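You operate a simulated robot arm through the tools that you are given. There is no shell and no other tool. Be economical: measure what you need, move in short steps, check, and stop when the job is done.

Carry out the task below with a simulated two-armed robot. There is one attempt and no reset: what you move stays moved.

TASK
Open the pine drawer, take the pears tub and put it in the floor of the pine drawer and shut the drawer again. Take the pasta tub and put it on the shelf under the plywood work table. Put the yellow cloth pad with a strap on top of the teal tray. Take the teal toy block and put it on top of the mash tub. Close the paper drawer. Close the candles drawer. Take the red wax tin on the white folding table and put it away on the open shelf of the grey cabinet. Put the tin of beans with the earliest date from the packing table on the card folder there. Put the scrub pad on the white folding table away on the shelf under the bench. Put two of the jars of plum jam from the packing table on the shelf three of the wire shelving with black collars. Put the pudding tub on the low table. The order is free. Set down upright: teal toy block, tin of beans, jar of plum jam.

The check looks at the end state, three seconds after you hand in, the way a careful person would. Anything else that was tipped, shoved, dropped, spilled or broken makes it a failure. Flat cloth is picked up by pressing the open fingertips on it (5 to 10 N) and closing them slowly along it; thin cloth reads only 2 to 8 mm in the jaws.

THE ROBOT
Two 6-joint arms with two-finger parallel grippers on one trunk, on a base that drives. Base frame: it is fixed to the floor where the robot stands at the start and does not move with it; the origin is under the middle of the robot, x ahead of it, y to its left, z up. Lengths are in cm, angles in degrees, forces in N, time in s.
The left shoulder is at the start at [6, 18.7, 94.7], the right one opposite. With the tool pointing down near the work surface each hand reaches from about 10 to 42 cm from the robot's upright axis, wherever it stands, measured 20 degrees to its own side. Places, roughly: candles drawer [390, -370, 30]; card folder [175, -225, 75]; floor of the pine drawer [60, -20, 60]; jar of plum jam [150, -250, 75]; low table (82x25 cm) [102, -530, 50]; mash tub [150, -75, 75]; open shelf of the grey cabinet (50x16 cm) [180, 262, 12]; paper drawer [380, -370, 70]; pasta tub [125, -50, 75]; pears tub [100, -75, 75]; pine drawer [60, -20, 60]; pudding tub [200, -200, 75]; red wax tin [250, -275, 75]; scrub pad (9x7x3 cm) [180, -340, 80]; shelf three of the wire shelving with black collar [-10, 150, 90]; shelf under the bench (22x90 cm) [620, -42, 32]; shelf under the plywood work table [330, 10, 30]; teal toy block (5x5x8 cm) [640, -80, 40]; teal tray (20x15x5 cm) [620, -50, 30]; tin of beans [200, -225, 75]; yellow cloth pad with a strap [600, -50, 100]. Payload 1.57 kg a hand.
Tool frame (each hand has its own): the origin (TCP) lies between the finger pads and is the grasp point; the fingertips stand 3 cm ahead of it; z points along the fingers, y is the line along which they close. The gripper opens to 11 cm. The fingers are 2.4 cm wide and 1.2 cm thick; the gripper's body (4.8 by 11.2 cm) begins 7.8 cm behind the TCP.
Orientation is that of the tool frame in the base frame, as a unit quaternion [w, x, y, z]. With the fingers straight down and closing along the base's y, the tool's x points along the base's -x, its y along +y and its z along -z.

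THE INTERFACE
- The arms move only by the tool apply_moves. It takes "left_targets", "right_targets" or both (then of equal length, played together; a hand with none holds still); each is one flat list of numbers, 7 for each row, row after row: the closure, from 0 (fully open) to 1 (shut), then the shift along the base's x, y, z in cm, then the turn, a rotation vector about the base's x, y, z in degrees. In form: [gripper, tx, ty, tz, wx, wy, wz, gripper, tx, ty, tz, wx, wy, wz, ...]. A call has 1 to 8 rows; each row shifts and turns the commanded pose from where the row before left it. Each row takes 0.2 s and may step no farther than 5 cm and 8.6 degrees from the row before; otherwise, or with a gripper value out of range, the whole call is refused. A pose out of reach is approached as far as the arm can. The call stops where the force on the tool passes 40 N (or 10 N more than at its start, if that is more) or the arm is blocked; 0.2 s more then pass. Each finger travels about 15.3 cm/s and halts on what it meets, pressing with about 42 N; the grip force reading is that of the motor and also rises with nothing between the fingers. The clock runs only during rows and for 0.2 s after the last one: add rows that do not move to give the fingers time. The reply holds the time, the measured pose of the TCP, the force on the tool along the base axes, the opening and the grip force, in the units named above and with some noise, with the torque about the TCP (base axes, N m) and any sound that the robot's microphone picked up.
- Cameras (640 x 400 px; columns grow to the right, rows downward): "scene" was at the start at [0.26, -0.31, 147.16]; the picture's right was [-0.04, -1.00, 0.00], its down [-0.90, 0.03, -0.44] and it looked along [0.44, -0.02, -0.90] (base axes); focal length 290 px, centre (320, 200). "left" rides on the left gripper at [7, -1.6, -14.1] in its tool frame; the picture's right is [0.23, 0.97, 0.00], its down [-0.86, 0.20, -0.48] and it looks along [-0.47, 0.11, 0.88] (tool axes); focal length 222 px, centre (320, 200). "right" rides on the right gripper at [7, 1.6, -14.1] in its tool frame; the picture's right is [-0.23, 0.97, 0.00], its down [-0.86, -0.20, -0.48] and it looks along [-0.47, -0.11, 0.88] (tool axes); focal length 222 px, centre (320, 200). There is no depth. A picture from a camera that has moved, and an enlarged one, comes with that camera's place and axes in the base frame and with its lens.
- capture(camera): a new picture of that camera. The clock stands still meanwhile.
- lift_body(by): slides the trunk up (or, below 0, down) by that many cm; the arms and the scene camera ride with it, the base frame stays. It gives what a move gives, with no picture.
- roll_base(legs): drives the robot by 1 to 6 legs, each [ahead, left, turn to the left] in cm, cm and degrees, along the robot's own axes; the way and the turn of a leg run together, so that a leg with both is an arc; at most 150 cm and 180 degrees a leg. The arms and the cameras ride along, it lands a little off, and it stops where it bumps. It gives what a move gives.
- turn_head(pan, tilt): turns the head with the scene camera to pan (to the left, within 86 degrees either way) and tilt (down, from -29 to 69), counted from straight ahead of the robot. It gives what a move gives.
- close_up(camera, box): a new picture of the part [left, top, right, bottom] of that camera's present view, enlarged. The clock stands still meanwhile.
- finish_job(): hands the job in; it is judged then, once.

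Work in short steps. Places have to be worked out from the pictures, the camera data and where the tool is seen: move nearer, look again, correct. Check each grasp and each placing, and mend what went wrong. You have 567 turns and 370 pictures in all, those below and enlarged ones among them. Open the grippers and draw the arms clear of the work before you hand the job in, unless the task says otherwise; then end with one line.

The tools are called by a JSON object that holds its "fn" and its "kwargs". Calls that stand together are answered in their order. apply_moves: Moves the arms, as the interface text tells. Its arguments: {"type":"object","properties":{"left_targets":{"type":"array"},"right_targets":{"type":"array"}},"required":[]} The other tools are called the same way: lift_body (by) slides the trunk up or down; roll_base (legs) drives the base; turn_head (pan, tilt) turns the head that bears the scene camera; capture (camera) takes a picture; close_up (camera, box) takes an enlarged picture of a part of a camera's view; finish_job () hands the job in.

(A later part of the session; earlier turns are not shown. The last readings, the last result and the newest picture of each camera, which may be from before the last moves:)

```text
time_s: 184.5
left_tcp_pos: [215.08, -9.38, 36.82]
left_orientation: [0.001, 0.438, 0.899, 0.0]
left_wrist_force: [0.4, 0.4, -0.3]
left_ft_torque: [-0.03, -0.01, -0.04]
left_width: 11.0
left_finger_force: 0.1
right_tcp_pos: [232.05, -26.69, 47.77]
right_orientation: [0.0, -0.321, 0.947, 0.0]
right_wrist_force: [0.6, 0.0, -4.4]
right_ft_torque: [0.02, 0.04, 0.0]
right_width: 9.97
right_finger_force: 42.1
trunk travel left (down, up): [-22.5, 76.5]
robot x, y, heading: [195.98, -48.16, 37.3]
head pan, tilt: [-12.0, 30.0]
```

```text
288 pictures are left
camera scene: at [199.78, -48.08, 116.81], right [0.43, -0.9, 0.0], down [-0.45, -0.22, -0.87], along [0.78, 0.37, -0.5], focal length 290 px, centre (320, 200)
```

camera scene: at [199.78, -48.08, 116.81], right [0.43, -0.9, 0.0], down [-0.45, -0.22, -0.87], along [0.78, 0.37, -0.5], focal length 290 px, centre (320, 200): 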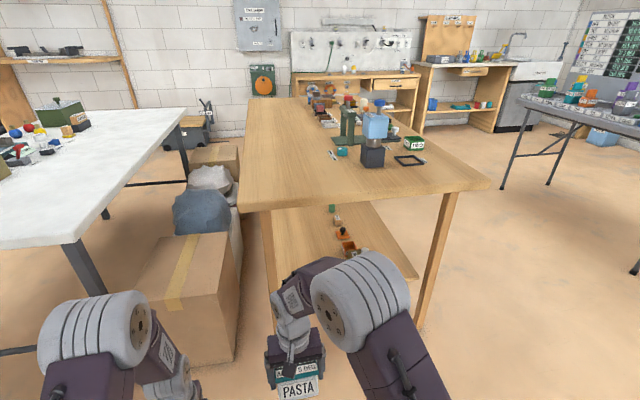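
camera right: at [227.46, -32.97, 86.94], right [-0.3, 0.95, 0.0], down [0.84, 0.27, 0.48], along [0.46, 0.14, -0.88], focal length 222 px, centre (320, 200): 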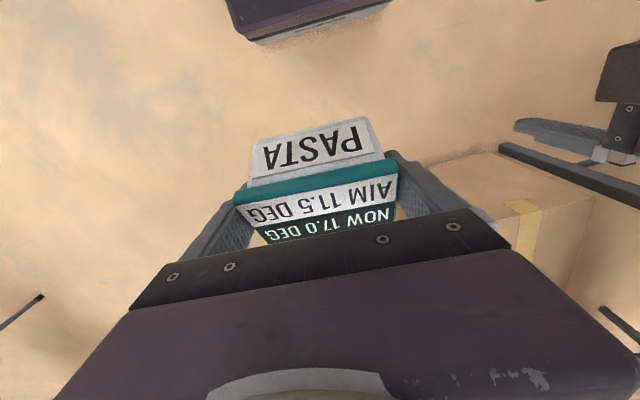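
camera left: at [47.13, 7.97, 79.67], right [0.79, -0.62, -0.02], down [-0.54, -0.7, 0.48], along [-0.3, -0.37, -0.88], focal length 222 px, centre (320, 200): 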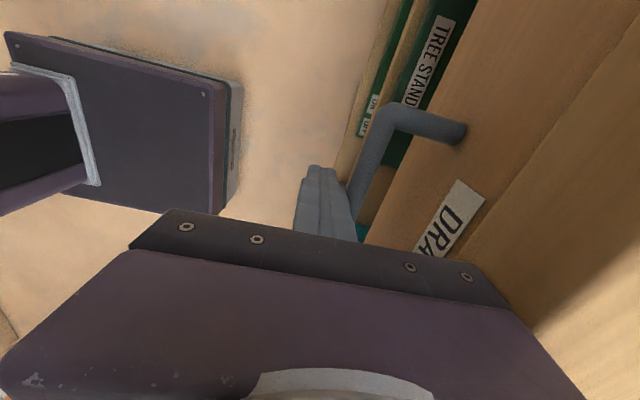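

The shelf is inset ~8 cm under the table end and its near part is free. I slide right 22 cm, pull the left hand in, and pitch the right hand ~34°.

{"fn": "roll_base", "kwargs": {"legs": [[0, -22, 0]]}}

{"fn": "apply_moves", "kwargs": {"left_targets": [0, -2.8, -2.1, 3, 0, 0, 0, 0, -2.8, -2.1, 3, 0, 0, 0, 0, -2.8, -2.1, 3, 0, 0, 0, 0, -2.8, -2.1, 3, 0, 0, 0, 0, 0, 0, 0, 0, 0, 0, 0, 0, 0, 0, 0, 0, 0, 0, 0, 0, 0, 0, 0, 0], "right_targets": [1, 1.5, 1.1, 0, 5.15, -6.76, 0, 1, 1.5, 1.1, 0, 5.15, -6.76, 0, 1, 1.5, 1.1, 0, 5.15, -6.76, 0, 1, 1.5, 1.1, 0, 5.15, -6.76, 0, 1, 1.5, 1.1, 0, 0, 0, 0, 1, 0, 0, 0, 0, 0, 0, 1, 0, 0, 0, 0, 0, 0]}}

{"fn": "turn_head", "kwargs": {"pan": 0, "tilt": 30}}

{"fn": "capture", "kwargs": {"camera": "scene"}}

{"fn": "capture", "kwargs": {"camera": "right"}}

```text
time_s: 186.2
left_tcp_pos: [228.41, -26.8, 36.65]
left_orientation: [0.0, 0.436, 0.9, 0.0]
left_wrist_force: [0.4, 0.9, 0.5]
left_ft_torque: [-0.02, 0.0, 0.02]
left_width: 11.01
left_finger_force: 0.1
right_tcp_pos: [245.39, -44.1, 47.69]
right_orientation: [0.0, -0.322, 0.947, 0.0]
right_wrist_force: [0.0, -0.2, -3.5]
right_ft_torque: [0.01, 0.04, -0.04]
right_width: 9.94
right_finger_force: 42.1
trunk travel left (down, up): [-22.5, 76.5]
robot x, y, heading: [209.81, -65.54, 37.8]
head pan, tilt: [-12.0, 30.0]
```

```text
time_s: 187.8
left_tcp_pos: [219.32, -33.27, 49.77]
left_orientation: [-0.001, 0.436, 0.9, -0.001]
left_wrist_force: [-0.4, 0.7, 0.5]
left_ft_torque: [-0.03, 0.02, 0.0]
left_width: 10.99
left_finger_force: 0.0
left hand out of reach, approached as far as the arm can: row 4
right_tcp_pos: [252.7, -38.41, 47.56]
right_orientation: [0.276, -0.308, 0.906, 0.092]
right_wrist_force: [-1.2, 0.6, -2.3]
right_ft_torque: [-0.02, 0.03, 0.0]
right_width: 9.95
right_finger_force: 42.5
trunk travel left (down, up): [-22.5, 76.5]
robot x, y, heading: [209.64, -66.22, 37.5]
head pan, tilt: [-12.0, 30.0]
```

```text
time_s: 188.6
left_tcp_pos: [219.33, -33.13, 49.72]
left_orientation: [-0.001, 0.436, 0.9, -0.001]
left_wrist_force: [0.2, -0.2, 0.1]
left_ft_torque: [-0.02, 0.06, -0.04]
left_width: 11.01
left_finger_force: 0.2
right_tcp_pos: [252.73, -38.54, 47.7]
right_orientation: [0.275, -0.309, 0.906, 0.093]
right_wrist_force: [-0.3, 0.2, -3.5]
right_ft_torque: [-0.01, 0.05, 0.0]
right_width: 9.99
right_finger_force: 41.7
trunk travel left (down, up): [-22.5, 76.5]
robot x, y, heading: [209.64, -66.13, 37.6]
head pan, tilt: [0.0, 30.0]
```

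```text
287 pictures are left
camera scene: at [212.22, -63.96, 116.82], right [0.61, -0.79, 0.0], down [-0.4, -0.3, -0.87], along [0.69, 0.53, -0.5], focal length 290 px, centre (320, 200)
```

scene: 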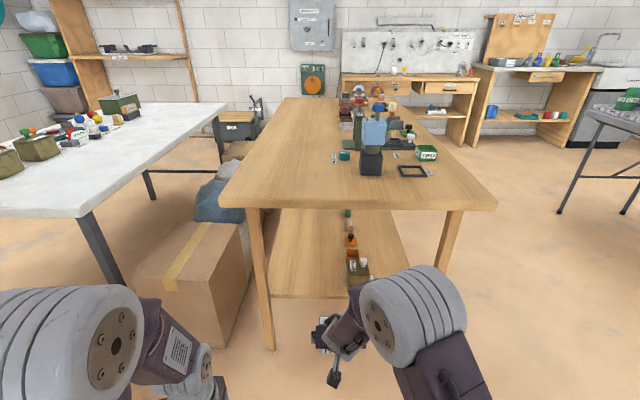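

```text
286 pictures are left
camera right: at [240.96, -45.49, 55.63], right [-0.44, 0.89, 0.12], down [0.47, 0.11, 0.87], along [0.76, 0.45, -0.47], focal length 222 px, centre (320, 200)
```

right: 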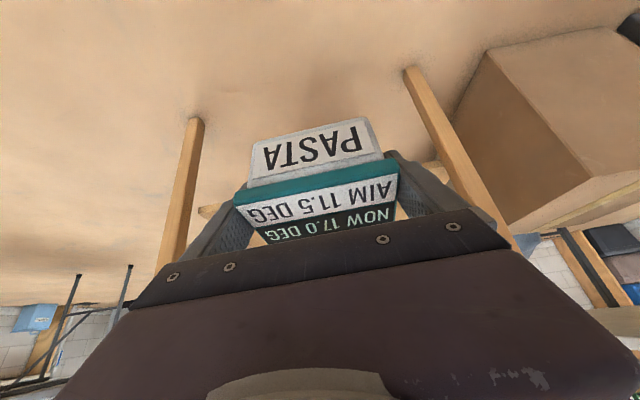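

An item stands near the shelf's front middle, so I'll use the free left part (target ≈ [276,-10.6]). Shift left 11, lower 6, drive ahead 27.

{"fn": "lift_body", "kwargs": {"by": -6}}

{"fn": "roll_base", "kwargs": {"legs": [[0, 11, 0], [27, 0, 0]]}}

{"fn": "capture", "kwargs": {"camera": "scene"}}

{"fn": "capture", "kwargs": {"camera": "right"}}

```text
time_s: 189.6
left_tcp_pos: [219.41, -33.21, 43.78]
left_orientation: [0.0, 0.436, 0.9, -0.002]
left_wrist_force: [0.2, 0.6, -0.4]
left_ft_torque: [0.04, 0.03, -0.01]
left_width: 11.01
left_finger_force: 0.0
right_tcp_pos: [252.76, -38.47, 41.74]
right_orientation: [0.277, -0.307, 0.906, 0.092]
right_wrist_force: [-0.5, 0.1, -2.9]
right_ft_torque: [-0.03, 0.05, 0.03]
right_width: 9.96
right_finger_force: 42.5
trunk travel left (down, up): [-16.5, 82.5]
robot x, y, heading: [209.88, -65.53, 37.7]
head pan, tilt: [0.0, 30.0]
```

```text
time_s: 192.3
left_tcp_pos: [234.22, -8.17, 43.7]
left_orientation: [-0.001, 0.437, 0.899, -0.002]
left_wrist_force: [0.3, -0.3, 0.3]
left_ft_torque: [0.02, 0.01, -0.05]
left_width: 10.98
left_finger_force: 0.0
right_tcp_pos: [267.52, -13.58, 41.72]
right_orientation: [0.277, -0.307, 0.906, 0.093]
right_wrist_force: [-0.6, 0.5, -2.7]
right_ft_torque: [-0.01, 0.03, -0.02]
right_width: 9.96
right_finger_force: 41.7
trunk travel left (down, up): [-16.5, 82.5]
robot x, y, heading: [224.34, -40.76, 37.3]
head pan, tilt: [0.0, 30.0]
```

```text
285 pictures are left
camera scene: at [226.98, -38.86, 110.82], right [0.61, -0.79, 0.0], down [-0.4, -0.3, -0.87], along [0.69, 0.53, -0.5], focal length 290 px, centre (320, 200)
```

scene: 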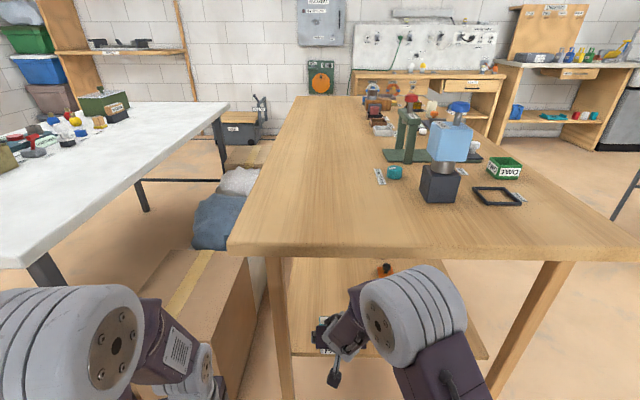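

```text
284 pictures are left
camera right: at [255.78, -20.51, 49.62], right [-0.44, 0.89, 0.12], down [0.47, 0.11, 0.87], along [0.76, 0.44, -0.47], focal length 222 px, centre (320, 200)
```

right: 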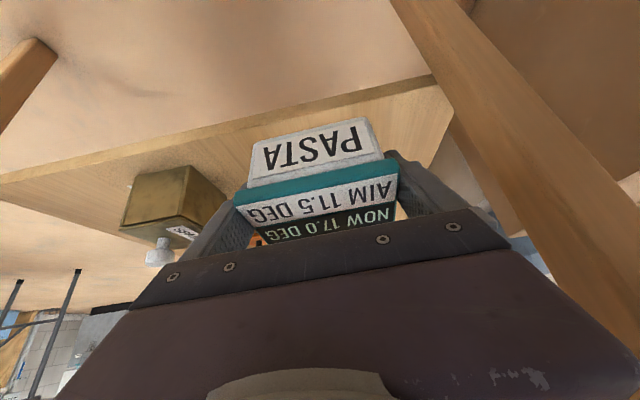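

Tub is just above the shelf edge, between the leg and the other item. Move 9.6 cm inward then look.

{"fn": "apply_moves", "kwargs": {"right_targets": [1, 1.9, 1.46, 0, 0, 0, 0, 1, 1.9, 1.46, 0, 0, 0, 0, 1, 1.9, 1.46, 0, 0, 0, 0, 1, 1.9, 1.46, -0.5, 0, 0, 0]}}

{"fn": "capture", "kwargs": {"camera": "right"}}

```text
time_s: 193.3
left_tcp_pos: [234.26, -8.18, 43.78]
left_orientation: [-0.001, 0.437, 0.899, -0.002]
left_wrist_force: [-0.1, 0.1, 0.0]
left_ft_torque: [-0.01, -0.01, -0.02]
left_width: 11.0
left_finger_force: 0.0
right_tcp_pos: [275.49, -7.8, 41.23]
right_orientation: [0.277, -0.306, 0.906, 0.092]
right_wrist_force: [0.6, 1.1, -2.6]
right_ft_torque: [-0.07, 0.02, -0.03]
right_width: 9.97
right_finger_force: 41.5
trunk travel left (down, up): [-16.5, 82.5]
robot x, y, heading: [224.2, -40.58, 37.3]
head pan, tilt: [0.0, 30.0]
```

```text
283 pictures are left
camera right: at [263.55, -14.74, 49.09], right [-0.44, 0.89, 0.12], down [0.47, 0.11, 0.87], along [0.76, 0.44, -0.47], focal length 222 px, centre (320, 200)
```

right: 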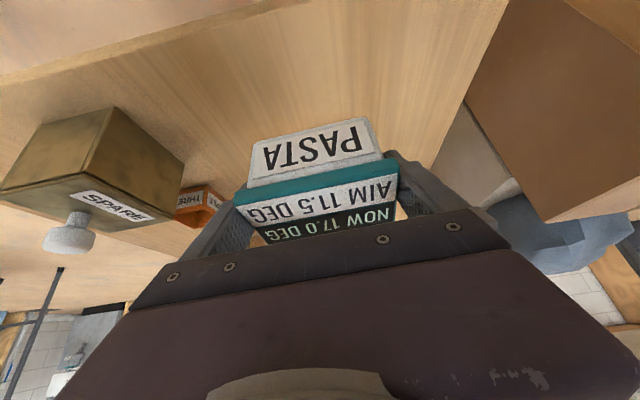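

Over the shelf with margin. Lower in small steps until contact.

{"fn": "apply_moves", "kwargs": {"right_targets": [1, 0, 0, -1, 0, 0, 0, 1, 0, 0, -1, 0, 0, 0, 1, 0, 0, -0.7, 0, 0, 0]}}

{"fn": "apply_moves", "kwargs": {"right_targets": [1, 0, 0, -0.7, 0, 0, 0, 1, 0, 0, -0.7, 0, 0, 0]}}

```text
time_s: 194.1
left_tcp_pos: [234.2, -8.29, 43.71]
left_orientation: [-0.001, 0.438, 0.899, -0.002]
left_wrist_force: [-0.2, -0.2, -0.8]
left_ft_torque: [-0.03, 0.02, 0.01]
left_width: 11.01
left_finger_force: 0.0
right_tcp_pos: [275.32, -7.91, 38.52]
right_orientation: [0.277, -0.306, 0.906, 0.092]
right_wrist_force: [0.2, -0.3, -3.3]
right_ft_torque: [-0.04, 0.02, 0.0]
right_width: 9.97
right_finger_force: 42.2
trunk travel left (down, up): [-16.5, 82.5]
robot x, y, heading: [224.54, -40.85, 37.5]
head pan, tilt: [0.0, 30.0]
```

```text
time_s: 194.7
left_tcp_pos: [234.25, -8.02, 43.75]
left_orientation: [0.0, 0.438, 0.899, -0.002]
left_wrist_force: [0.2, -0.3, 0.4]
left_ft_torque: [0.01, 0.0, -0.01]
left_width: 11.0
left_finger_force: 0.2
right_tcp_pos: [275.24, -7.66, 37.14]
right_orientation: [0.276, -0.306, 0.906, 0.092]
right_wrist_force: [0.0, 0.0, -4.1]
right_ft_torque: [-0.05, 0.05, -0.02]
right_width: 9.99
right_finger_force: 41.6
trunk travel left (down, up): [-16.5, 82.5]
robot x, y, heading: [224.57, -41.08, 37.7]
head pan, tilt: [0.0, 30.0]
```

{"fn": "apply_moves", "kwargs": {"right_targets": [1, 0, 0, -0.7, 0, 0, 0, 1, 0, 0, -0.7, 0, 0, 0]}}

{"fn": "capture", "kwargs": {"camera": "right"}}

```text
time_s: 195.3
left_tcp_pos: [234.15, -8.04, 43.66]
left_orientation: [-0.001, 0.438, 0.899, -0.001]
left_wrist_force: [0.6, 0.4, -0.1]
left_ft_torque: [0.04, 0.02, 0.03]
left_width: 11.02
left_finger_force: 0.0
right_tcp_pos: [275.28, -7.72, 35.67]
right_orientation: [0.277, -0.306, 0.906, 0.093]
right_wrist_force: [0.0, -0.1, -3.3]
right_ft_torque: [-0.03, 0.02, 0.01]
right_width: 9.98
right_finger_force: 42.3
trunk travel left (down, up): [-16.5, 82.5]
robot x, y, heading: [224.44, -40.83, 37.6]
head pan, tilt: [0.0, 30.0]
```

```text
282 pictures are left
camera right: at [263.4, -14.67, 43.63], right [-0.44, 0.89, 0.12], down [0.47, 0.11, 0.87], along [0.76, 0.44, -0.47], focal length 222 px, centre (320, 200)
```

right: 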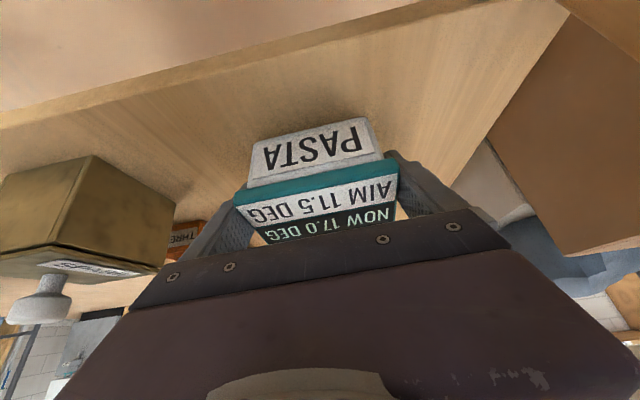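

Not touching yet. Continue.

{"fn": "apply_moves", "kwargs": {"right_targets": [1, 0, 0, -0.7, 0, 0, 0, 1, 0, 0, -0.7, 0, 0, 0]}}

{"fn": "apply_moves", "kwargs": {"right_targets": [1, 0, 0, -0.6, 0, 0, 0, 1, 0, 0, -0.6, 0, 0, 0]}}

```text
time_s: 195.9
left_tcp_pos: [234.0, -8.1, 43.96]
left_orientation: [0.001, 0.438, 0.899, 0.0]
left_wrist_force: [-0.5, -0.5, -0.8]
left_ft_torque: [-0.01, -0.03, 0.03]
left_width: 11.0
left_finger_force: 0.0
right_tcp_pos: [275.4, -7.56, 34.91]
right_orientation: [0.282, -0.306, 0.905, 0.094]
right_wrist_force: [0.2, 0.7, 28.7]
right_ft_torque: [-0.33, 0.42, -0.06]
right_width: 9.98
right_finger_force: 42.0
trunk travel left (down, up): [-16.5, 82.5]
robot x, y, heading: [224.56, -40.63, 37.7]
head pan, tilt: [0.0, 30.0]
```

```text
time_s: 196.3
left_tcp_pos: [234.04, -8.03, 43.8]
left_orientation: [0.0, 0.438, 0.899, 0.0]
left_wrist_force: [-0.7, -0.8, -0.2]
left_ft_torque: [0.04, 0.01, 0.0]
left_width: 10.99
left_finger_force: 0.1
right_tcp_pos: [275.41, -7.5, 34.14]
right_orientation: [0.28, -0.305, 0.905, 0.094]
right_wrist_force: [-0.4, -0.7, 14.0]
right_ft_torque: [0.11, 0.56, 0.1]
right_width: 9.98
right_finger_force: 42.0
trunk travel left (down, up): [-16.5, 82.5]
robot x, y, heading: [224.59, -40.48, 37.4]
head pan, tilt: [0.0, 30.0]
stopped in row 2 (right hand): the force on the tool passed its limit (the readings are from after the stop); the commanded pose is now the measured one
```

Contact made. Open and withdraw along the tool axis.

{"fn": "apply_moves", "kwargs": {"right_targets": [0.5, 0, 0, 0, 0, 0, 0, 0, 0, 0, 0, 0, 0, 0, 0, 0, 0, 0, 0, 0, 0, 0, -0.9, -0.7, 1.5, 0, 0, 0, 0, -1.1, -0.9, 1.7, 0, 0, 0, 0, -1.7, -1.3, 2.4, 0, 0, 0, 0, -2.2, -1.7, 2.4, 0, 0, 0, 0, -3, -2.3, 1, 0, 0, 0]}}

{"fn": "capture", "kwargs": {"camera": "right"}}

```text
time_s: 198.1
left_tcp_pos: [234.03, -8.11, 43.81]
left_orientation: [-0.001, 0.438, 0.899, -0.002]
left_wrist_force: [-0.1, 0.7, 0.4]
left_ft_torque: [-0.03, -0.01, 0.01]
left_width: 11.0
left_finger_force: 0.0
right_tcp_pos: [266.49, -14.79, 42.87]
right_orientation: [0.279, -0.305, 0.906, 0.093]
right_wrist_force: [-0.9, -0.9, -0.6]
right_ft_torque: [0.02, 0.02, 0.0]
right_width: 10.97
right_finger_force: 0.1
trunk travel left (down, up): [-16.5, 82.5]
robot x, y, heading: [224.44, -40.66, 37.4]
head pan, tilt: [0.0, 30.0]
```

```text
281 pictures are left
camera right: at [254.56, -21.66, 50.65], right [-0.44, 0.89, 0.13], down [0.47, 0.11, 0.88], along [0.77, 0.44, -0.46], focal length 222 px, centre (320, 200)
```

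right: 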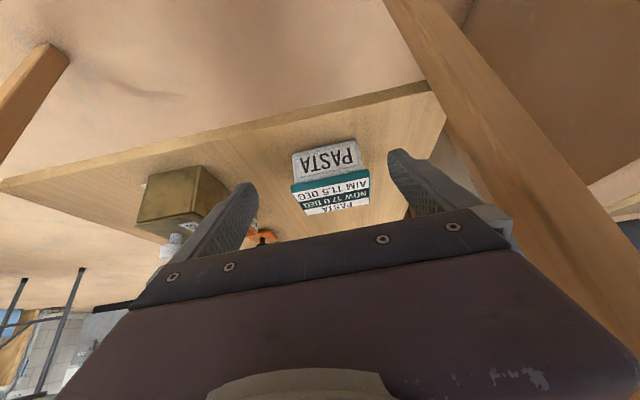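

Pasta stands upright on the shelf. I back away, level the right hand and raise the trunk for the packing table.

{"fn": "roll_base", "kwargs": {"legs": [[-30, 0, 0]]}}

{"fn": "apply_moves", "kwargs": {"right_targets": [0, 0, 0, 2, -5.15, 6.76, 0, 0, 0, 0, 2, -5.15, 6.76, 0, 0, 0, 0, 2, -5.15, 6.76, 0, 0, 0, 0, 0, -5.15, 6.76, 0]}}

{"fn": "lift_body", "kwargs": {"by": 40}}

{"fn": "lift_body", "kwargs": {"by": 40}}

```text
time_s: 200.2
left_tcp_pos: [210.84, -26.04, 43.8]
left_orientation: [0.0, 0.44, 0.898, -0.002]
left_wrist_force: [0.9, -0.4, -0.2]
left_ft_torque: [0.01, -0.01, 0.01]
left_width: 10.99
left_finger_force: 0.0
right_tcp_pos: [243.06, -32.83, 42.82]
right_orientation: [0.279, -0.303, 0.906, 0.092]
right_wrist_force: [0.5, 0.3, 0.6]
right_ft_torque: [-0.03, 0.02, 0.03]
right_width: 11.01
right_finger_force: 0.0
trunk travel left (down, up): [-16.5, 82.5]
robot x, y, heading: [201.04, -58.34, 37.2]
head pan, tilt: [0.0, 30.0]
```

```text
time_s: 201.2
left_tcp_pos: [210.9, -25.98, 43.83]
left_orientation: [-0.001, 0.44, 0.898, -0.003]
left_wrist_force: [0.4, 0.6, 0.3]
left_ft_torque: [0.0, -0.04, 0.0]
left_width: 11.0
left_finger_force: 0.0
right_tcp_pos: [243.5, -33.07, 48.21]
right_orientation: [0.029, -0.317, 0.948, -0.002]
right_wrist_force: [0.3, -0.4, 0.3]
right_ft_torque: [0.03, -0.04, -0.03]
right_width: 11.0
right_finger_force: 0.1
right hand out of reach, approached as far as the arm can: row 1
trunk travel left (down, up): [-16.5, 82.5]
robot x, y, heading: [201.15, -58.86, 36.9]
head pan, tilt: [0.0, 30.0]
```

```text
time_s: 205.0
left_tcp_pos: [210.88, -26.02, 83.84]
left_orientation: [0.0, 0.439, 0.898, -0.001]
left_wrist_force: [-0.2, -0.8, -0.6]
left_ft_torque: [-0.03, -0.01, 0.02]
left_width: 11.01
left_finger_force: 0.0
right_tcp_pos: [243.55, -33.12, 88.11]
right_orientation: [0.03, -0.318, 0.948, -0.002]
right_wrist_force: [0.7, 0.1, 0.4]
right_ft_torque: [-0.03, 0.01, -0.02]
right_width: 11.0
right_finger_force: 0.0
trunk travel left (down, up): [-56.5, 42.5]
robot x, y, heading: [200.86, -58.57, 37.3]
head pan, tilt: [0.0, 30.0]
```

```text
time_s: 208.8
left_tcp_pos: [210.81, -25.98, 123.8]
left_orientation: [-0.001, 0.44, 0.898, -0.002]
left_wrist_force: [-0.5, -0.1, 1.0]
left_ft_torque: [-0.01, 0.0, 0.02]
left_width: 11.03
left_finger_force: 0.1
right_tcp_pos: [243.55, -33.1, 128.19]
right_orientation: [0.031, -0.317, 0.948, -0.002]
right_wrist_force: [0.5, 0.3, 0.5]
right_ft_torque: [-0.04, 0.0, 0.02]
right_width: 11.0
right_finger_force: 0.0
trunk travel left (down, up): [-96.5, 2.5]
robot x, y, heading: [201.21, -58.22, 37.1]
head pan, tilt: [0.0, 30.0]
```

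I fix the small tilt, return the left hand's yaw, and drive to the packing table facing it (heading ≈ -54°).

{"fn": "apply_moves", "kwargs": {"left_targets": [0, 0, 0, 0, 0, 0, 8.5, 0, 0, 0, 0, 0, 0, 8.5, 0, 0, 0, 0, 0, 0, 8.5, 0, 0, 0, 0, 0, 0, 8.5, 0, 0, 0, 0, 0, 0, 8.5, 0, 0, 0, 0, 0, 0, 8.5, 0, 0, 0, 0, 0, 0, 8.5, 0, 0, 0, 0, 0, 0, 8.5], "right_targets": [0, 0, 0, 0, -0.9, 3.4, 0, 0, 0, 0, 0, 0, 0, 0, 0, 0, 0, 0, 0, 0, 0, 0, 0, 0, 0, 0, 0, 0, 0, 0, 0, 0, 0, 0, 0, 0, 0, 0, 0, 0, 0, 0, 0, 0, 0, 0, 0, 0, 0, 0, 0, 0, 0, 0, 0, 0]}}

{"fn": "apply_moves", "kwargs": {"left_targets": [0, 0, 0, 0, 0, 0, 8.5, 0, 0, 0, 0, 0, 0, 8.5, 0, 0, 0, 0, 0, 0, 5]}}

{"fn": "roll_base", "kwargs": {"legs": [[0, 0, -91], [68, -63, 0]]}}

{"fn": "turn_head", "kwargs": {"pan": 0, "tilt": 40}}

{"fn": "capture", "kwargs": {"camera": "scene"}}

```text
time_s: 210.6
left_tcp_pos: [210.88, -25.98, 123.75]
left_orientation: [0.0, -0.139, 0.99, -0.002]
left_wrist_force: [-0.3, 0.2, -0.2]
left_ft_torque: [0.01, 0.03, 0.01]
left_width: 10.99
left_finger_force: 0.0
right_tcp_pos: [243.51, -33.16, 128.19]
right_orientation: [0.001, -0.318, 0.948, 0.0]
right_wrist_force: [0.6, 0.1, 0.4]
right_ft_torque: [0.0, 0.01, 0.03]
right_width: 11.01
right_finger_force: 0.0
trunk travel left (down, up): [-96.5, 2.5]
robot x, y, heading: [201.15, -58.55, 37.2]
head pan, tilt: [0.0, 30.0]
```

```text
time_s: 211.4
left_tcp_pos: [210.97, -26.02, 123.7]
left_orientation: [0.001, -0.326, 0.945, -0.002]
left_wrist_force: [0.8, -0.1, -0.6]
left_ft_torque: [-0.02, 0.03, 0.02]
left_width: 10.98
left_finger_force: 0.1
right_tcp_pos: [243.51, -33.02, 128.19]
right_orientation: [0.0, -0.319, 0.948, 0.0]
right_wrist_force: [1.0, -0.2, -0.1]
right_ft_torque: [-0.01, 0.0, -0.01]
right_width: 11.01
right_finger_force: 0.0
trunk travel left (down, up): [-96.5, 2.5]
robot x, y, heading: [201.1, -58.53, 37.0]
head pan, tilt: [0.0, 30.0]
```

```text
time_s: 220.2
left_tcp_pos: [219.24, -161.69, 123.74]
left_orientation: [-0.001, 0.46, 0.888, -0.001]
left_wrist_force: [0.2, 0.2, 0.1]
left_ft_torque: [0.01, -0.02, 0.0]
left_width: 11.03
left_finger_force: 0.0
right_tcp_pos: [210.58, -193.94, 128.28]
right_orientation: [-0.001, 0.467, 0.884, -0.001]
right_wrist_force: [-0.7, 0.1, -0.9]
right_ft_torque: [-0.02, -0.02, -0.01]
right_width: 11.0
right_finger_force: 0.1
trunk travel left (down, up): [-96.5, 2.5]
robot x, y, heading: [187.11, -150.18, -55.7]
head pan, tilt: [0.0, 30.0]
```

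```text
time_s: 220.9
left_tcp_pos: [219.15, -161.77, 123.79]
left_orientation: [0.0, 0.461, 0.887, -0.002]
left_wrist_force: [-0.3, 1.0, -0.3]
left_ft_torque: [0.0, 0.0, -0.01]
left_width: 10.98
left_finger_force: 0.1
right_tcp_pos: [210.52, -194.0, 128.26]
right_orientation: [0.0, 0.466, 0.885, 0.0]
right_wrist_force: [-0.4, -0.3, 0.2]
right_ft_torque: [0.03, 0.02, 0.01]
right_width: 10.97
right_finger_force: 0.0
trunk travel left (down, up): [-96.5, 2.5]
robot x, y, heading: [187.18, -150.14, -55.8]
head pan, tilt: [0.0, 40.0]
```

```text
280 pictures are left
camera scene: at [188.66, -152.42, 189.29], right [-0.82, -0.57, 0.0], down [-0.36, 0.53, -0.77], along [0.43, -0.63, -0.64], focal length 290 px, centre (320, 200)
```

scene: 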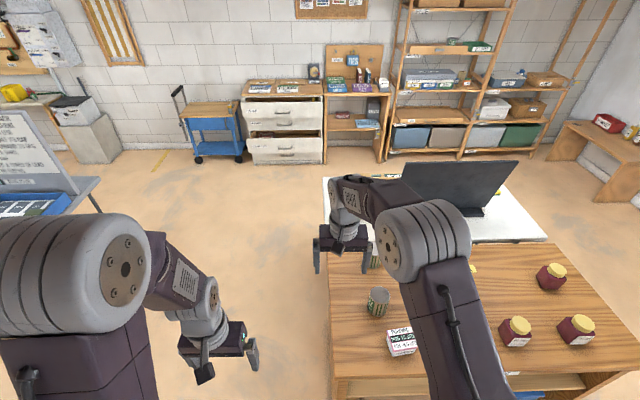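

I retract the right hand to uncover the table.

{"fn": "apply_moves", "kwargs": {"right_targets": [0, -2.6, 3.7, 0, 0, 0, 0, 0, -2.6, 3.7, 0, 0, 0, 0, 0, -2.6, 3.7, 0, 0, 0, 0, 0, -2.6, 3.7, 0, 0, 0, 0]}}

{"fn": "turn_head", "kwargs": {"pan": -14, "tilt": 40}}

{"fn": "capture", "kwargs": {"camera": "scene"}}

{"fn": "close_up", "kwargs": {"camera": "scene", "box": [240, 190, 480, 340]}}

```text
time_s: 221.9
left_tcp_pos: [219.06, -161.73, 123.78]
left_orientation: [-0.001, 0.46, 0.888, -0.002]
left_wrist_force: [0.4, 0.5, 0.3]
left_ft_torque: [-0.03, -0.04, 0.02]
left_width: 10.97
left_finger_force: 0.0
right_tcp_pos: [200.03, -178.78, 128.16]
right_orientation: [0.001, 0.466, 0.885, -0.001]
right_wrist_force: [0.5, 0.1, 0.2]
right_ft_torque: [-0.05, -0.01, 0.02]
right_width: 11.0
right_finger_force: 0.1
trunk travel left (down, up): [-96.5, 2.5]
robot x, y, heading: [186.98, -150.22, -55.7]
head pan, tilt: [0.0, 40.0]
```

```text
time_s: 222.7
left_tcp_pos: [219.15, -161.72, 123.64]
left_orientation: [-0.001, 0.461, 0.888, -0.002]
left_wrist_force: [-0.4, 0.2, 0.8]
left_ft_torque: [0.01, 0.03, 0.0]
left_width: 11.01
left_finger_force: 0.0
right_tcp_pos: [200.19, -178.99, 128.08]
right_orientation: [0.0, 0.466, 0.885, 0.0]
right_wrist_force: [0.4, -1.0, 0.1]
right_ft_torque: [-0.02, 0.01, 0.0]
right_width: 10.99
right_finger_force: 0.0
trunk travel left (down, up): [-96.5, 2.5]
robot x, y, heading: [187.86, -150.02, -55.7]
head pan, tilt: [-14.0, 40.0]
```

```text
279 pictures are left
camera scene: at [186.75, -153.32, 189.29], right [-0.94, -0.35, 0.0], down [-0.22, 0.6, -0.77], along [0.27, -0.72, -0.64], focal length 290 px, centre (320, 200)
```

scene: 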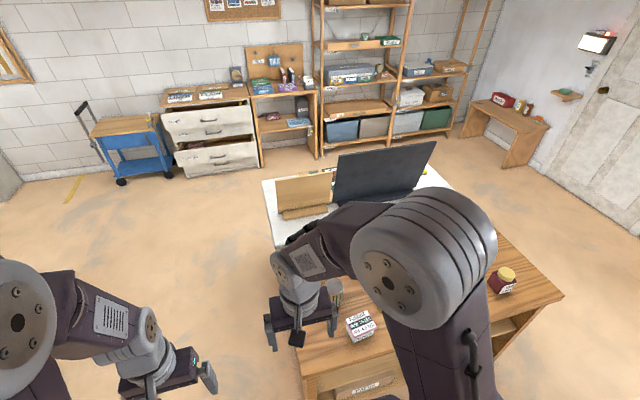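

```text
2.67 times, centred on (360, 265) of scene
camera zoom: at [186.75, -153.32, 189.29], right [-0.94, -0.35, 0.0], down [-0.22, 0.6, -0.77], along [0.27, -0.72, -0.64], focal length 774 px, centre (213, 27)
```

zoom: 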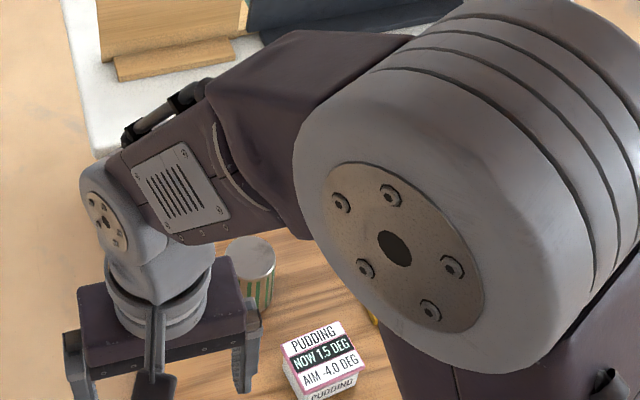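

I slide right 30 cm to center on the table.

{"fn": "roll_base", "kwargs": {"legs": [[0, -30, 2]]}}

{"fn": "turn_head", "kwargs": {"pan": 0, "tilt": 48}}

{"fn": "capture", "kwargs": {"camera": "scene"}}

{"fn": "capture", "kwargs": {"camera": "left"}}

```text
time_s: 224.7
left_tcp_pos: [195.63, -177.61, 123.7]
left_orientation: [-0.001, 0.443, 0.897, -0.003]
left_wrist_force: [0.0, 0.0, 0.7]
left_ft_torque: [-0.03, 0.02, 0.01]
left_width: 10.99
left_finger_force: 0.1
right_tcp_pos: [177.16, -195.61, 128.1]
right_orientation: [0.0, 0.449, 0.894, -0.001]
right_wrist_force: [1.3, -0.2, -0.4]
right_ft_torque: [-0.02, 0.02, 0.01]
right_width: 11.0
right_finger_force: 0.1
trunk travel left (down, up): [-96.5, 2.5]
robot x, y, heading: [163.09, -168.33, -53.2]
head pan, tilt: [-14.0, 40.0]
```

```text
time_s: 225.5
left_tcp_pos: [195.46, -177.73, 123.74]
left_orientation: [-0.001, 0.443, 0.896, -0.002]
left_wrist_force: [0.5, 0.0, 0.5]
left_ft_torque: [-0.03, 0.01, -0.01]
left_width: 10.99
left_finger_force: 0.1
right_tcp_pos: [177.11, -195.73, 128.09]
right_orientation: [0.0, 0.449, 0.893, 0.0]
right_wrist_force: [0.6, 0.2, 0.0]
right_ft_torque: [0.01, 0.0, 0.02]
right_width: 11.01
right_finger_force: 0.1
trunk travel left (down, up): [-96.5, 2.5]
robot x, y, heading: [162.93, -167.47, -53.3]
head pan, tilt: [0.0, 48.0]
```

```text
277 pictures are left
camera scene: at [164.18, -169.16, 188.14], right [-0.8, -0.6, 0.0], down [-0.44, 0.6, -0.67], along [0.4, -0.54, -0.74], focal length 290 px, centre (320, 200)
```

scene: 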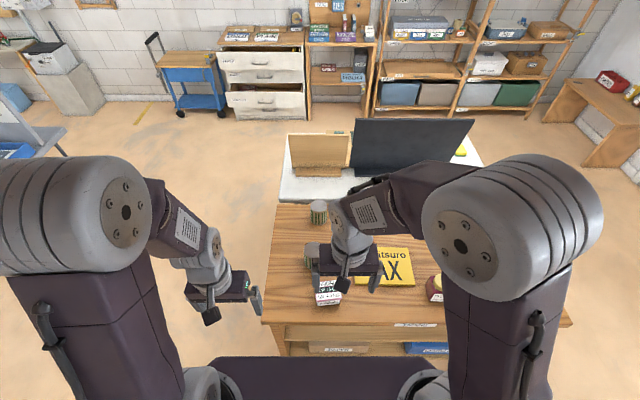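

```text
276 pictures are left
camera left: at [189.83, -173.16, 137.78], right [0.64, 0.77, 0.0], down [0.68, -0.56, 0.48], along [0.37, -0.31, -0.88], focal length 222 px, centre (320, 200)
```

left: 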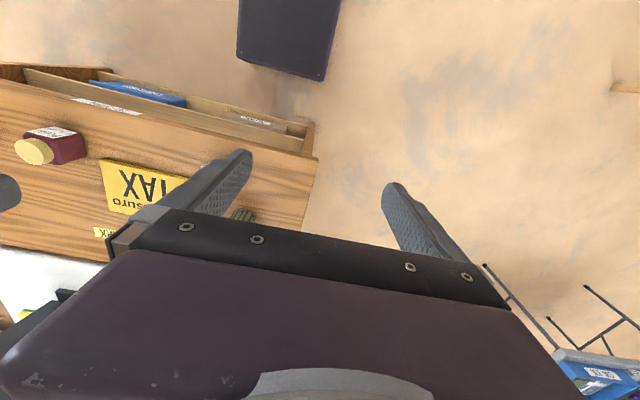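

Close-up on the two tins and the folder to find dates.

{"fn": "close_up", "kwargs": {"camera": "scene", "box": [265, 180, 445, 320]}}

```text
2.86 times, centred on (355, 250) of scene
camera zoom: at [164.18, -169.16, 188.14], right [-0.8, -0.6, 0.0], down [-0.44, 0.6, -0.67], along [0.4, -0.54, -0.74], focal length 830 px, centre (220, 57)
```

zoom: 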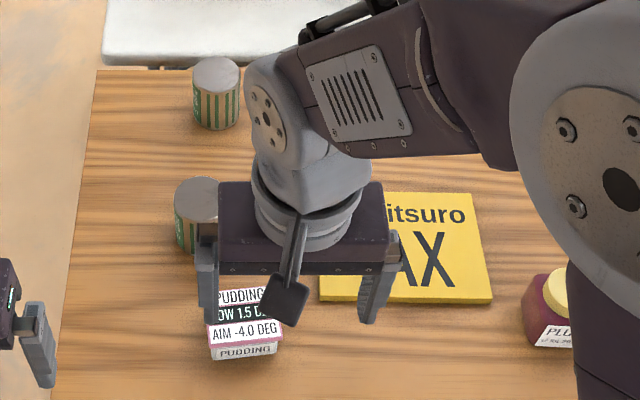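

Labels face the table's left end. I drive to that end to read them and pick from there.

{"fn": "roll_base", "kwargs": {"legs": [[0, 62, 0], [73, 0, 0], [0, 0, -90]]}}

{"fn": "capture", "kwargs": {"camera": "scene"}}

```text
time_s: 236.3
left_tcp_pos: [244.55, -220.78, 123.86]
left_orientation: [-0.002, 0.951, 0.308, -0.001]
left_wrist_force: [0.3, -0.3, -0.1]
left_ft_torque: [0.01, -0.01, 0.0]
left_width: 10.99
left_finger_force: 0.0
right_tcp_pos: [227.08, -202.12, 128.24]
right_orientation: [-0.001, 0.954, 0.301, 0.0]
right_wrist_force: [0.3, 0.3, 0.1]
right_ft_torque: [-0.03, -0.02, -0.02]
right_width: 11.02
right_finger_force: 0.0
trunk travel left (down, up): [-96.5, 2.5]
robot x, y, heading: [255.16, -188.48, -144.7]
head pan, tilt: [0.0, 48.0]
```

```text
274 pictures are left
camera scene: at [254.17, -189.91, 188.14], right [-0.58, 0.82, 0.0], down [0.61, 0.43, -0.67], along [-0.55, -0.39, -0.74], focal length 290 px, centre (320, 200)
```

scene: 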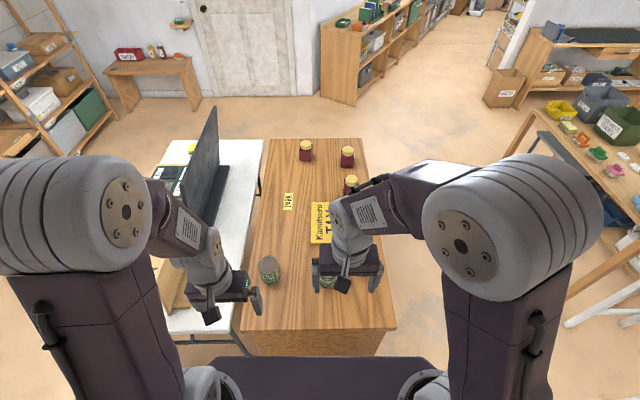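

Close-up of the tins from here.

{"fn": "close_up", "kwargs": {"camera": "scene", "box": [240, 240, 360, 315]}}

{"fn": "close_up", "kwargs": {"camera": "scene", "box": [150, 110, 390, 260]}}

```text
5.33 times, centred on (300, 278) of scene
camera zoom: at [254.17, -189.91, 188.14], right [-0.58, 0.82, 0.0], down [0.61, 0.43, -0.67], along [-0.55, -0.39, -0.74], focal length 1549 px, centre (427, -213)
```

zoom: 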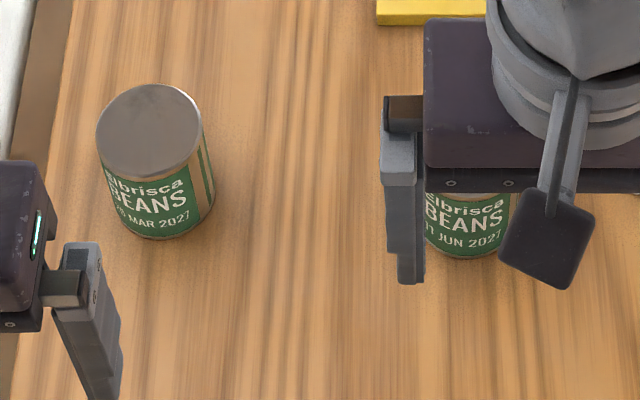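

```text
2.67 times, centred on (270, 185) of scene
camera zoom: at [254.17, -189.91, 188.14], right [-0.58, 0.82, 0.0], down [0.61, 0.43, -0.67], along [-0.55, -0.39, -0.74], focal length 774 px, centre (453, 240)
```

zoom: 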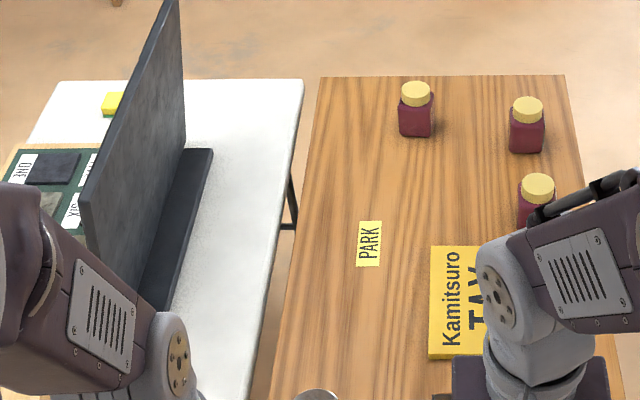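

Left tin: "2? MAR 2027", right tin: "01 JUN 2027". Earliest is March → left tin at ≈[218,-242]. I drive 14 closer, lower trunk, and move the left hand over it.

{"fn": "roll_base", "kwargs": {"legs": [[13, 0, 0]]}}

{"fn": "lift_body", "kwargs": {"by": -19}}

{"fn": "apply_moves", "kwargs": {"left_targets": [0, -3.7, -2.6, 0, 0, 0, 0, 0, -3.7, -2.6, 0, 0, 0, 0, 0, -3.7, -2.6, 0, 0, 0, 0, 0, -3, -2.1, 0, 0, 0, 0]}}

{"fn": "capture", "kwargs": {"camera": "left"}}

```text
time_s: 237.6
left_tcp_pos: [234.3, -228.19, 123.95]
left_orientation: [-0.002, 0.951, 0.309, -0.003]
left_wrist_force: [-0.3, 1.1, 0.6]
left_ft_torque: [-0.02, 0.01, 0.0]
left_width: 10.99
left_finger_force: 0.1
right_tcp_pos: [216.83, -209.46, 128.26]
right_orientation: [0.0, 0.953, 0.303, -0.002]
right_wrist_force: [0.6, 0.4, 0.1]
right_ft_torque: [-0.01, 0.04, 0.04]
right_width: 10.99
right_finger_force: 0.1
trunk travel left (down, up): [-96.5, 2.5]
robot x, y, heading: [244.97, -196.41, -144.6]
head pan, tilt: [0.0, 48.0]
```

```text
time_s: 239.7
left_tcp_pos: [234.13, -228.37, 104.81]
left_orientation: [-0.001, 0.951, 0.309, -0.001]
left_wrist_force: [0.3, -0.1, -0.2]
left_ft_torque: [0.01, 0.01, 0.01]
left_width: 10.99
left_finger_force: 0.1
right_tcp_pos: [216.49, -209.7, 109.12]
right_orientation: [0.0, 0.953, 0.303, 0.001]
right_wrist_force: [0.6, 0.7, -0.1]
right_ft_torque: [0.01, 0.02, 0.01]
right_width: 10.99
right_finger_force: 0.1
trunk travel left (down, up): [-77.5, 21.5]
robot x, y, heading: [244.82, -196.22, -144.7]
head pan, tilt: [0.0, 48.0]
```

```text
time_s: 240.7
left_tcp_pos: [219.88, -238.48, 104.56]
left_orientation: [-0.002, 0.951, 0.309, 0.001]
left_wrist_force: [-0.6, 0.2, -0.1]
left_ft_torque: [-0.01, -0.04, -0.01]
left_width: 11.01
left_finger_force: 0.1
right_tcp_pos: [216.4, -209.75, 109.09]
right_orientation: [0.0, 0.953, 0.303, 0.001]
right_wrist_force: [-1.2, 0.5, 0.5]
right_ft_torque: [0.0, -0.04, 0.01]
right_width: 10.99
right_finger_force: 0.1
trunk travel left (down, up): [-77.5, 21.5]
robot x, y, heading: [245.06, -196.11, -144.6]
head pan, tilt: [0.0, 48.0]
```

```text
271 pictures are left
camera left: at [224.37, -233.07, 118.62], right [0.76, -0.65, 0.0], down [-0.57, -0.67, 0.48], along [-0.31, -0.36, -0.88], focal length 222 px, centre (320, 200)
```

left: 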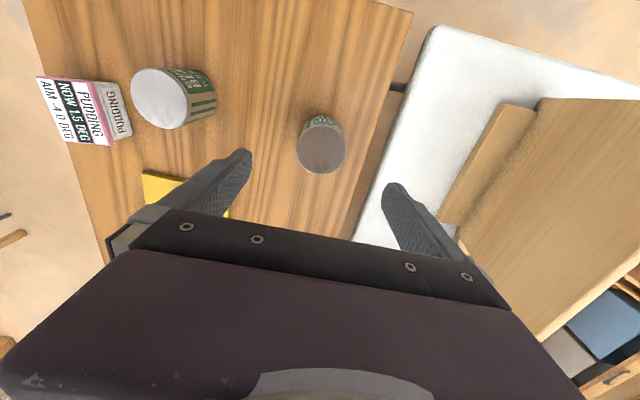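

Tin centred nearly; I move (-1.7,-2) and down 10, then check.

{"fn": "apply_moves", "kwargs": {"left_targets": [0, -0.85, -1, -4, 0, 0, 0, 0, -0.85, -1, -4, 0, 0, 0, 0, 0, 0, -2, 0, 0, 0]}}

{"fn": "capture", "kwargs": {"camera": "left"}}

```text
time_s: 241.5
left_tcp_pos: [218.25, -240.24, 94.67]
left_orientation: [-0.002, 0.951, 0.309, -0.002]
left_wrist_force: [0.7, 0.1, 0.0]
left_ft_torque: [0.01, -0.02, -0.01]
left_width: 10.99
left_finger_force: 0.0
right_tcp_pos: [216.6, -209.68, 109.16]
right_orientation: [0.0, 0.953, 0.304, 0.0]
right_wrist_force: [-0.4, -0.7, -0.6]
right_ft_torque: [-0.01, 0.0, 0.04]
right_width: 11.01
right_finger_force: 0.1
trunk travel left (down, up): [-77.5, 21.5]
robot x, y, heading: [245.05, -196.12, -144.4]
head pan, tilt: [0.0, 48.0]
```

```text
270 pictures are left
camera left: at [222.85, -234.89, 108.75], right [0.76, -0.65, 0.0], down [-0.57, -0.66, 0.48], along [-0.32, -0.36, -0.88], focal length 222 px, centre (320, 200)
```

left: 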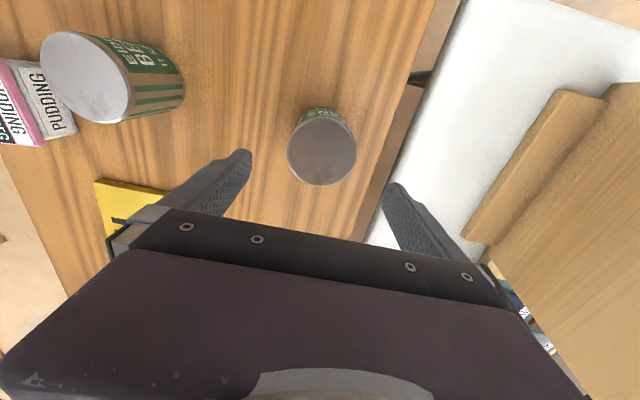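

On the approach line, top at z≈84.4. Descend to TCP 81 and close.

{"fn": "apply_moves", "kwargs": {"left_targets": [0, 0, 0, -4, 0, 0, 0, 0, 0, 0, -4, 0, 0, 0, 0, 0, 0, -4, 0, 0, 0, 0, 0, 0, -1.6, 0, 0, 0, 0.5, 0, 0, 0, 0, 0, 0, 1, 0, 0, 0, 0, 0, 0, 1, 0, 0, 0, 0, 0, 0]}}

{"fn": "apply_moves", "kwargs": {"left_targets": [1, 0, 0, 3, 0, 0, 0, 1, 0, 0, 4, 0, 0, 0, 1, 0, 0, 4, 0, 0, 0]}}

{"fn": "capture", "kwargs": {"camera": "left"}}

```text
time_s: 243.1
left_tcp_pos: [218.19, -240.51, 81.15]
left_orientation: [-0.001, 0.951, 0.309, 0.0]
left_wrist_force: [-0.5, -0.2, -0.1]
left_ft_torque: [-0.12, 0.05, -0.02]
left_width: 7.89
left_finger_force: 41.9
right_tcp_pos: [216.63, -209.67, 109.16]
right_orientation: [0.0, 0.953, 0.304, 0.0]
right_wrist_force: [0.3, -0.6, 1.0]
right_ft_torque: [0.01, 0.0, 0.01]
right_width: 11.04
right_finger_force: 0.2
trunk travel left (down, up): [-77.5, 21.5]
robot x, y, heading: [245.03, -196.42, -144.7]
head pan, tilt: [0.0, 48.0]
```

```text
time_s: 243.9
left_tcp_pos: [218.28, -240.49, 92.1]
left_orientation: [-0.003, 0.951, 0.309, 0.0]
left_wrist_force: [0.1, 0.0, -4.7]
left_ft_torque: [0.04, -0.05, 0.0]
left_width: 7.91
left_finger_force: 42.1
right_tcp_pos: [216.59, -209.75, 109.08]
right_orientation: [0.0, 0.953, 0.303, 0.0]
right_wrist_force: [-0.5, -0.9, -0.2]
right_ft_torque: [0.02, -0.02, 0.03]
right_width: 11.0
right_finger_force: 0.0
trunk travel left (down, up): [-77.5, 21.5]
robot x, y, heading: [245.11, -196.38, -144.6]
head pan, tilt: [0.0, 48.0]
```

```text
269 pictures are left
camera left: at [222.81, -234.96, 106.19], right [0.76, -0.65, 0.0], down [-0.57, -0.67, 0.48], along [-0.31, -0.36, -0.88], focal length 222 px, centre (320, 200)
```

left: 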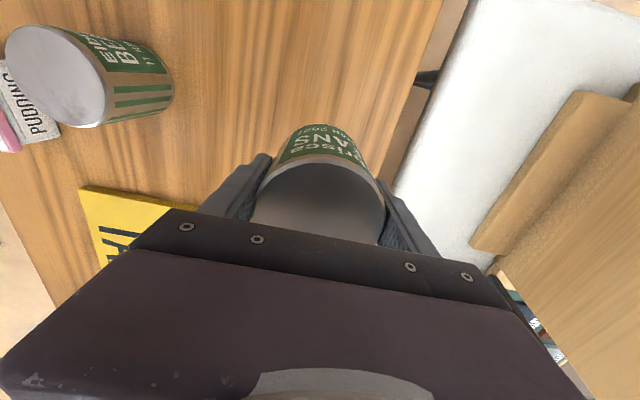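

March tin held. From here the pudding tub (~[192.6,-213]) is in reach of the right hand; I move it above.

{"fn": "apply_moves", "kwargs": {"left_targets": [1, 2, -0.5, 2, 0, 0, 0, 1, 2, -0.5, 2, 0, 0, 0, 1, 2, -0.5, 1, 0, 0, 0, 1, 0, 0, 0, 0, 0, 0, 1, 0, 0, 0, 0, 0, 0, 1, 0, 0, 0, 0, 0, 0], "right_targets": [0, -3.9, -0.5, 0, 0, 0, 0, 0, -3.9, -0.5, 0, 0, 0, 0, 0, -3.9, -0.5, 0, 0, 0, 0, 0, -3.9, -0.5, -2, 0, 0, 0, 0, -3.9, -0.5, -2, 0, 0, 0, 0, -3.9, -0.5, -2, 0, 0, 0]}}

{"fn": "capture", "kwargs": {"camera": "right"}}

```text
time_s: 245.3
left_tcp_pos: [224.08, -241.83, 97.0]
left_orientation: [-0.002, 0.951, 0.308, 0.0]
left_wrist_force: [-0.2, 0.2, -5.1]
left_ft_torque: [0.0, -0.03, -0.01]
left_width: 7.87
left_finger_force: 41.7
right_tcp_pos: [192.9, -212.85, 103.19]
right_orientation: [0.0, 0.953, 0.303, 0.001]
right_wrist_force: [-0.7, -0.1, -0.7]
right_ft_torque: [0.0, -0.01, 0.02]
right_width: 10.98
right_finger_force: 0.1
trunk travel left (down, up): [-77.5, 21.5]
robot x, y, heading: [245.17, -196.44, -144.7]
head pan, tilt: [0.0, 48.0]
```

```text
268 pictures are left
camera right: at [199.56, -210.1, 117.47], right [0.38, -0.93, 0.0], down [-0.81, -0.33, 0.48], along [-0.44, -0.18, -0.88], focal length 222 px, centre (320, 200)
```

right: 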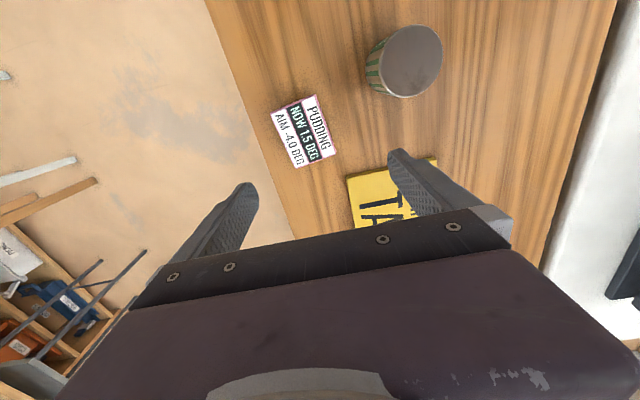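

Pudding at ≈[191.9,-210.3], turned ~11° relative to my hand. I correct yaw and position and go lower.

{"fn": "apply_moves", "kwargs": {"right_targets": [0, -0.5, 1.3, -3, 0, 0, 5.5, 0, -0.5, 1.2, -4, 0, 0, 5.5, 0, 0, 0, -4, 0, 0, 0]}}

{"fn": "capture", "kwargs": {"camera": "right"}}

```text
time_s: 246.1
left_tcp_pos: [224.16, -241.9, 97.02]
left_orientation: [-0.001, 0.951, 0.309, 0.001]
left_wrist_force: [-0.6, -0.5, -5.1]
left_ft_torque: [0.02, -0.01, 0.0]
left_width: 7.91
left_finger_force: 41.9
right_tcp_pos: [192.3, -210.16, 91.95]
right_orientation: [0.0, 0.92, 0.393, 0.0]
right_wrist_force: [0.4, 0.9, 0.3]
right_ft_torque: [0.01, 0.03, 0.02]
right_width: 10.99
right_finger_force: 0.0
trunk travel left (down, up): [-77.5, 21.5]
robot x, y, heading: [244.95, -196.17, -144.8]
head pan, tilt: [0.0, 48.0]
```

```text
267 pictures are left
camera right: at [198.23, -206.3, 106.29], right [0.55, -0.84, 0.0], down [-0.74, -0.48, 0.48], along [-0.4, -0.26, -0.88], focal length 222 px, centre (320, 200)
```

right: 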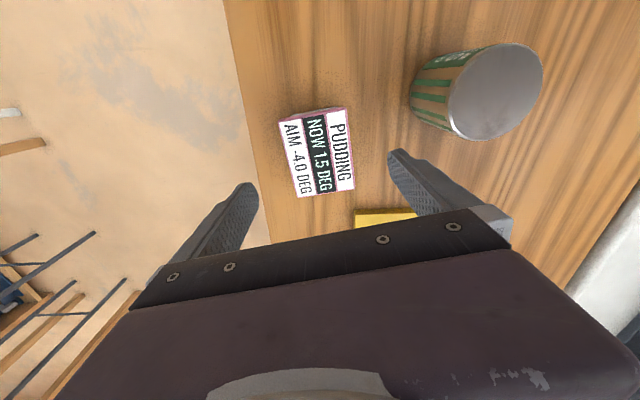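

Aligned. Descend to TCP 79.8 and grip.

{"fn": "apply_moves", "kwargs": {"right_targets": [0, 0, 0, -4, 0, 0, 0, 0, 0, 0, -4, 0, 0, 0, 0, 0, 0, -4.2, 0, 0, 0, 0.5, 0, 0, 0, 0, 0, 0, 1, 0, 0, 0, 0, 0, 0, 1, 0, 0, 0, 0, 0, 0]}}

{"fn": "apply_moves", "kwargs": {"right_targets": [1, 0, 0, 3, 0, 0, 0, 1, 0, 0, 4, 0, 0, 0, 1, 0, 0, 4, 0, 0, 0, 1, 0, 0, 4, 0, 0, 0]}}

{"fn": "capture", "kwargs": {"camera": "right"}}

```text
time_s: 247.5
left_tcp_pos: [224.15, -241.81, 97.07]
left_orientation: [-0.002, 0.951, 0.309, 0.001]
left_wrist_force: [-0.9, 0.3, -4.5]
left_ft_torque: [0.0, -0.01, 0.0]
left_width: 7.85
left_finger_force: 42.2
right_tcp_pos: [192.06, -210.38, 80.04]
right_orientation: [0.0, 0.92, 0.393, 0.001]
right_wrist_force: [-1.7, -0.6, 3.1]
right_ft_torque: [-0.2, 0.12, -0.07]
right_width: 7.84
right_finger_force: 42.4
trunk travel left (down, up): [-77.5, 21.5]
robot x, y, heading: [245.14, -196.09, -144.7]
head pan, tilt: [0.0, 48.0]
```

```text
time_s: 248.5
left_tcp_pos: [224.14, -241.78, 97.03]
left_orientation: [-0.001, 0.951, 0.309, -0.001]
left_wrist_force: [0.2, 0.3, -3.8]
left_ft_torque: [0.03, -0.01, 0.0]
left_width: 7.88
left_finger_force: 42.3
right_tcp_pos: [192.09, -210.17, 94.85]
right_orientation: [-0.001, 0.919, 0.393, 0.0]
right_wrist_force: [0.4, 0.4, -3.2]
right_ft_torque: [0.01, -0.04, 0.04]
right_width: 7.81
right_finger_force: 42.0
trunk travel left (down, up): [-77.5, 21.5]
robot x, y, heading: [245.02, -196.42, -144.8]
head pan, tilt: [0.0, 48.0]
```

```text
266 pictures are left
camera right: at [198.09, -206.24, 109.04], right [0.55, -0.84, 0.0], down [-0.74, -0.48, 0.48], along [-0.4, -0.26, -0.88], focal length 222 px, centre (320, 200)
```

right: 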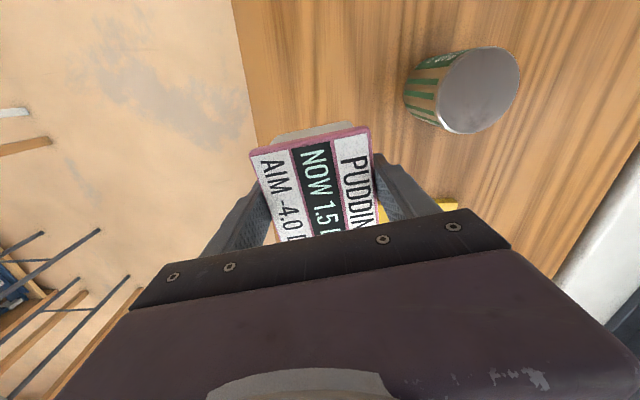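

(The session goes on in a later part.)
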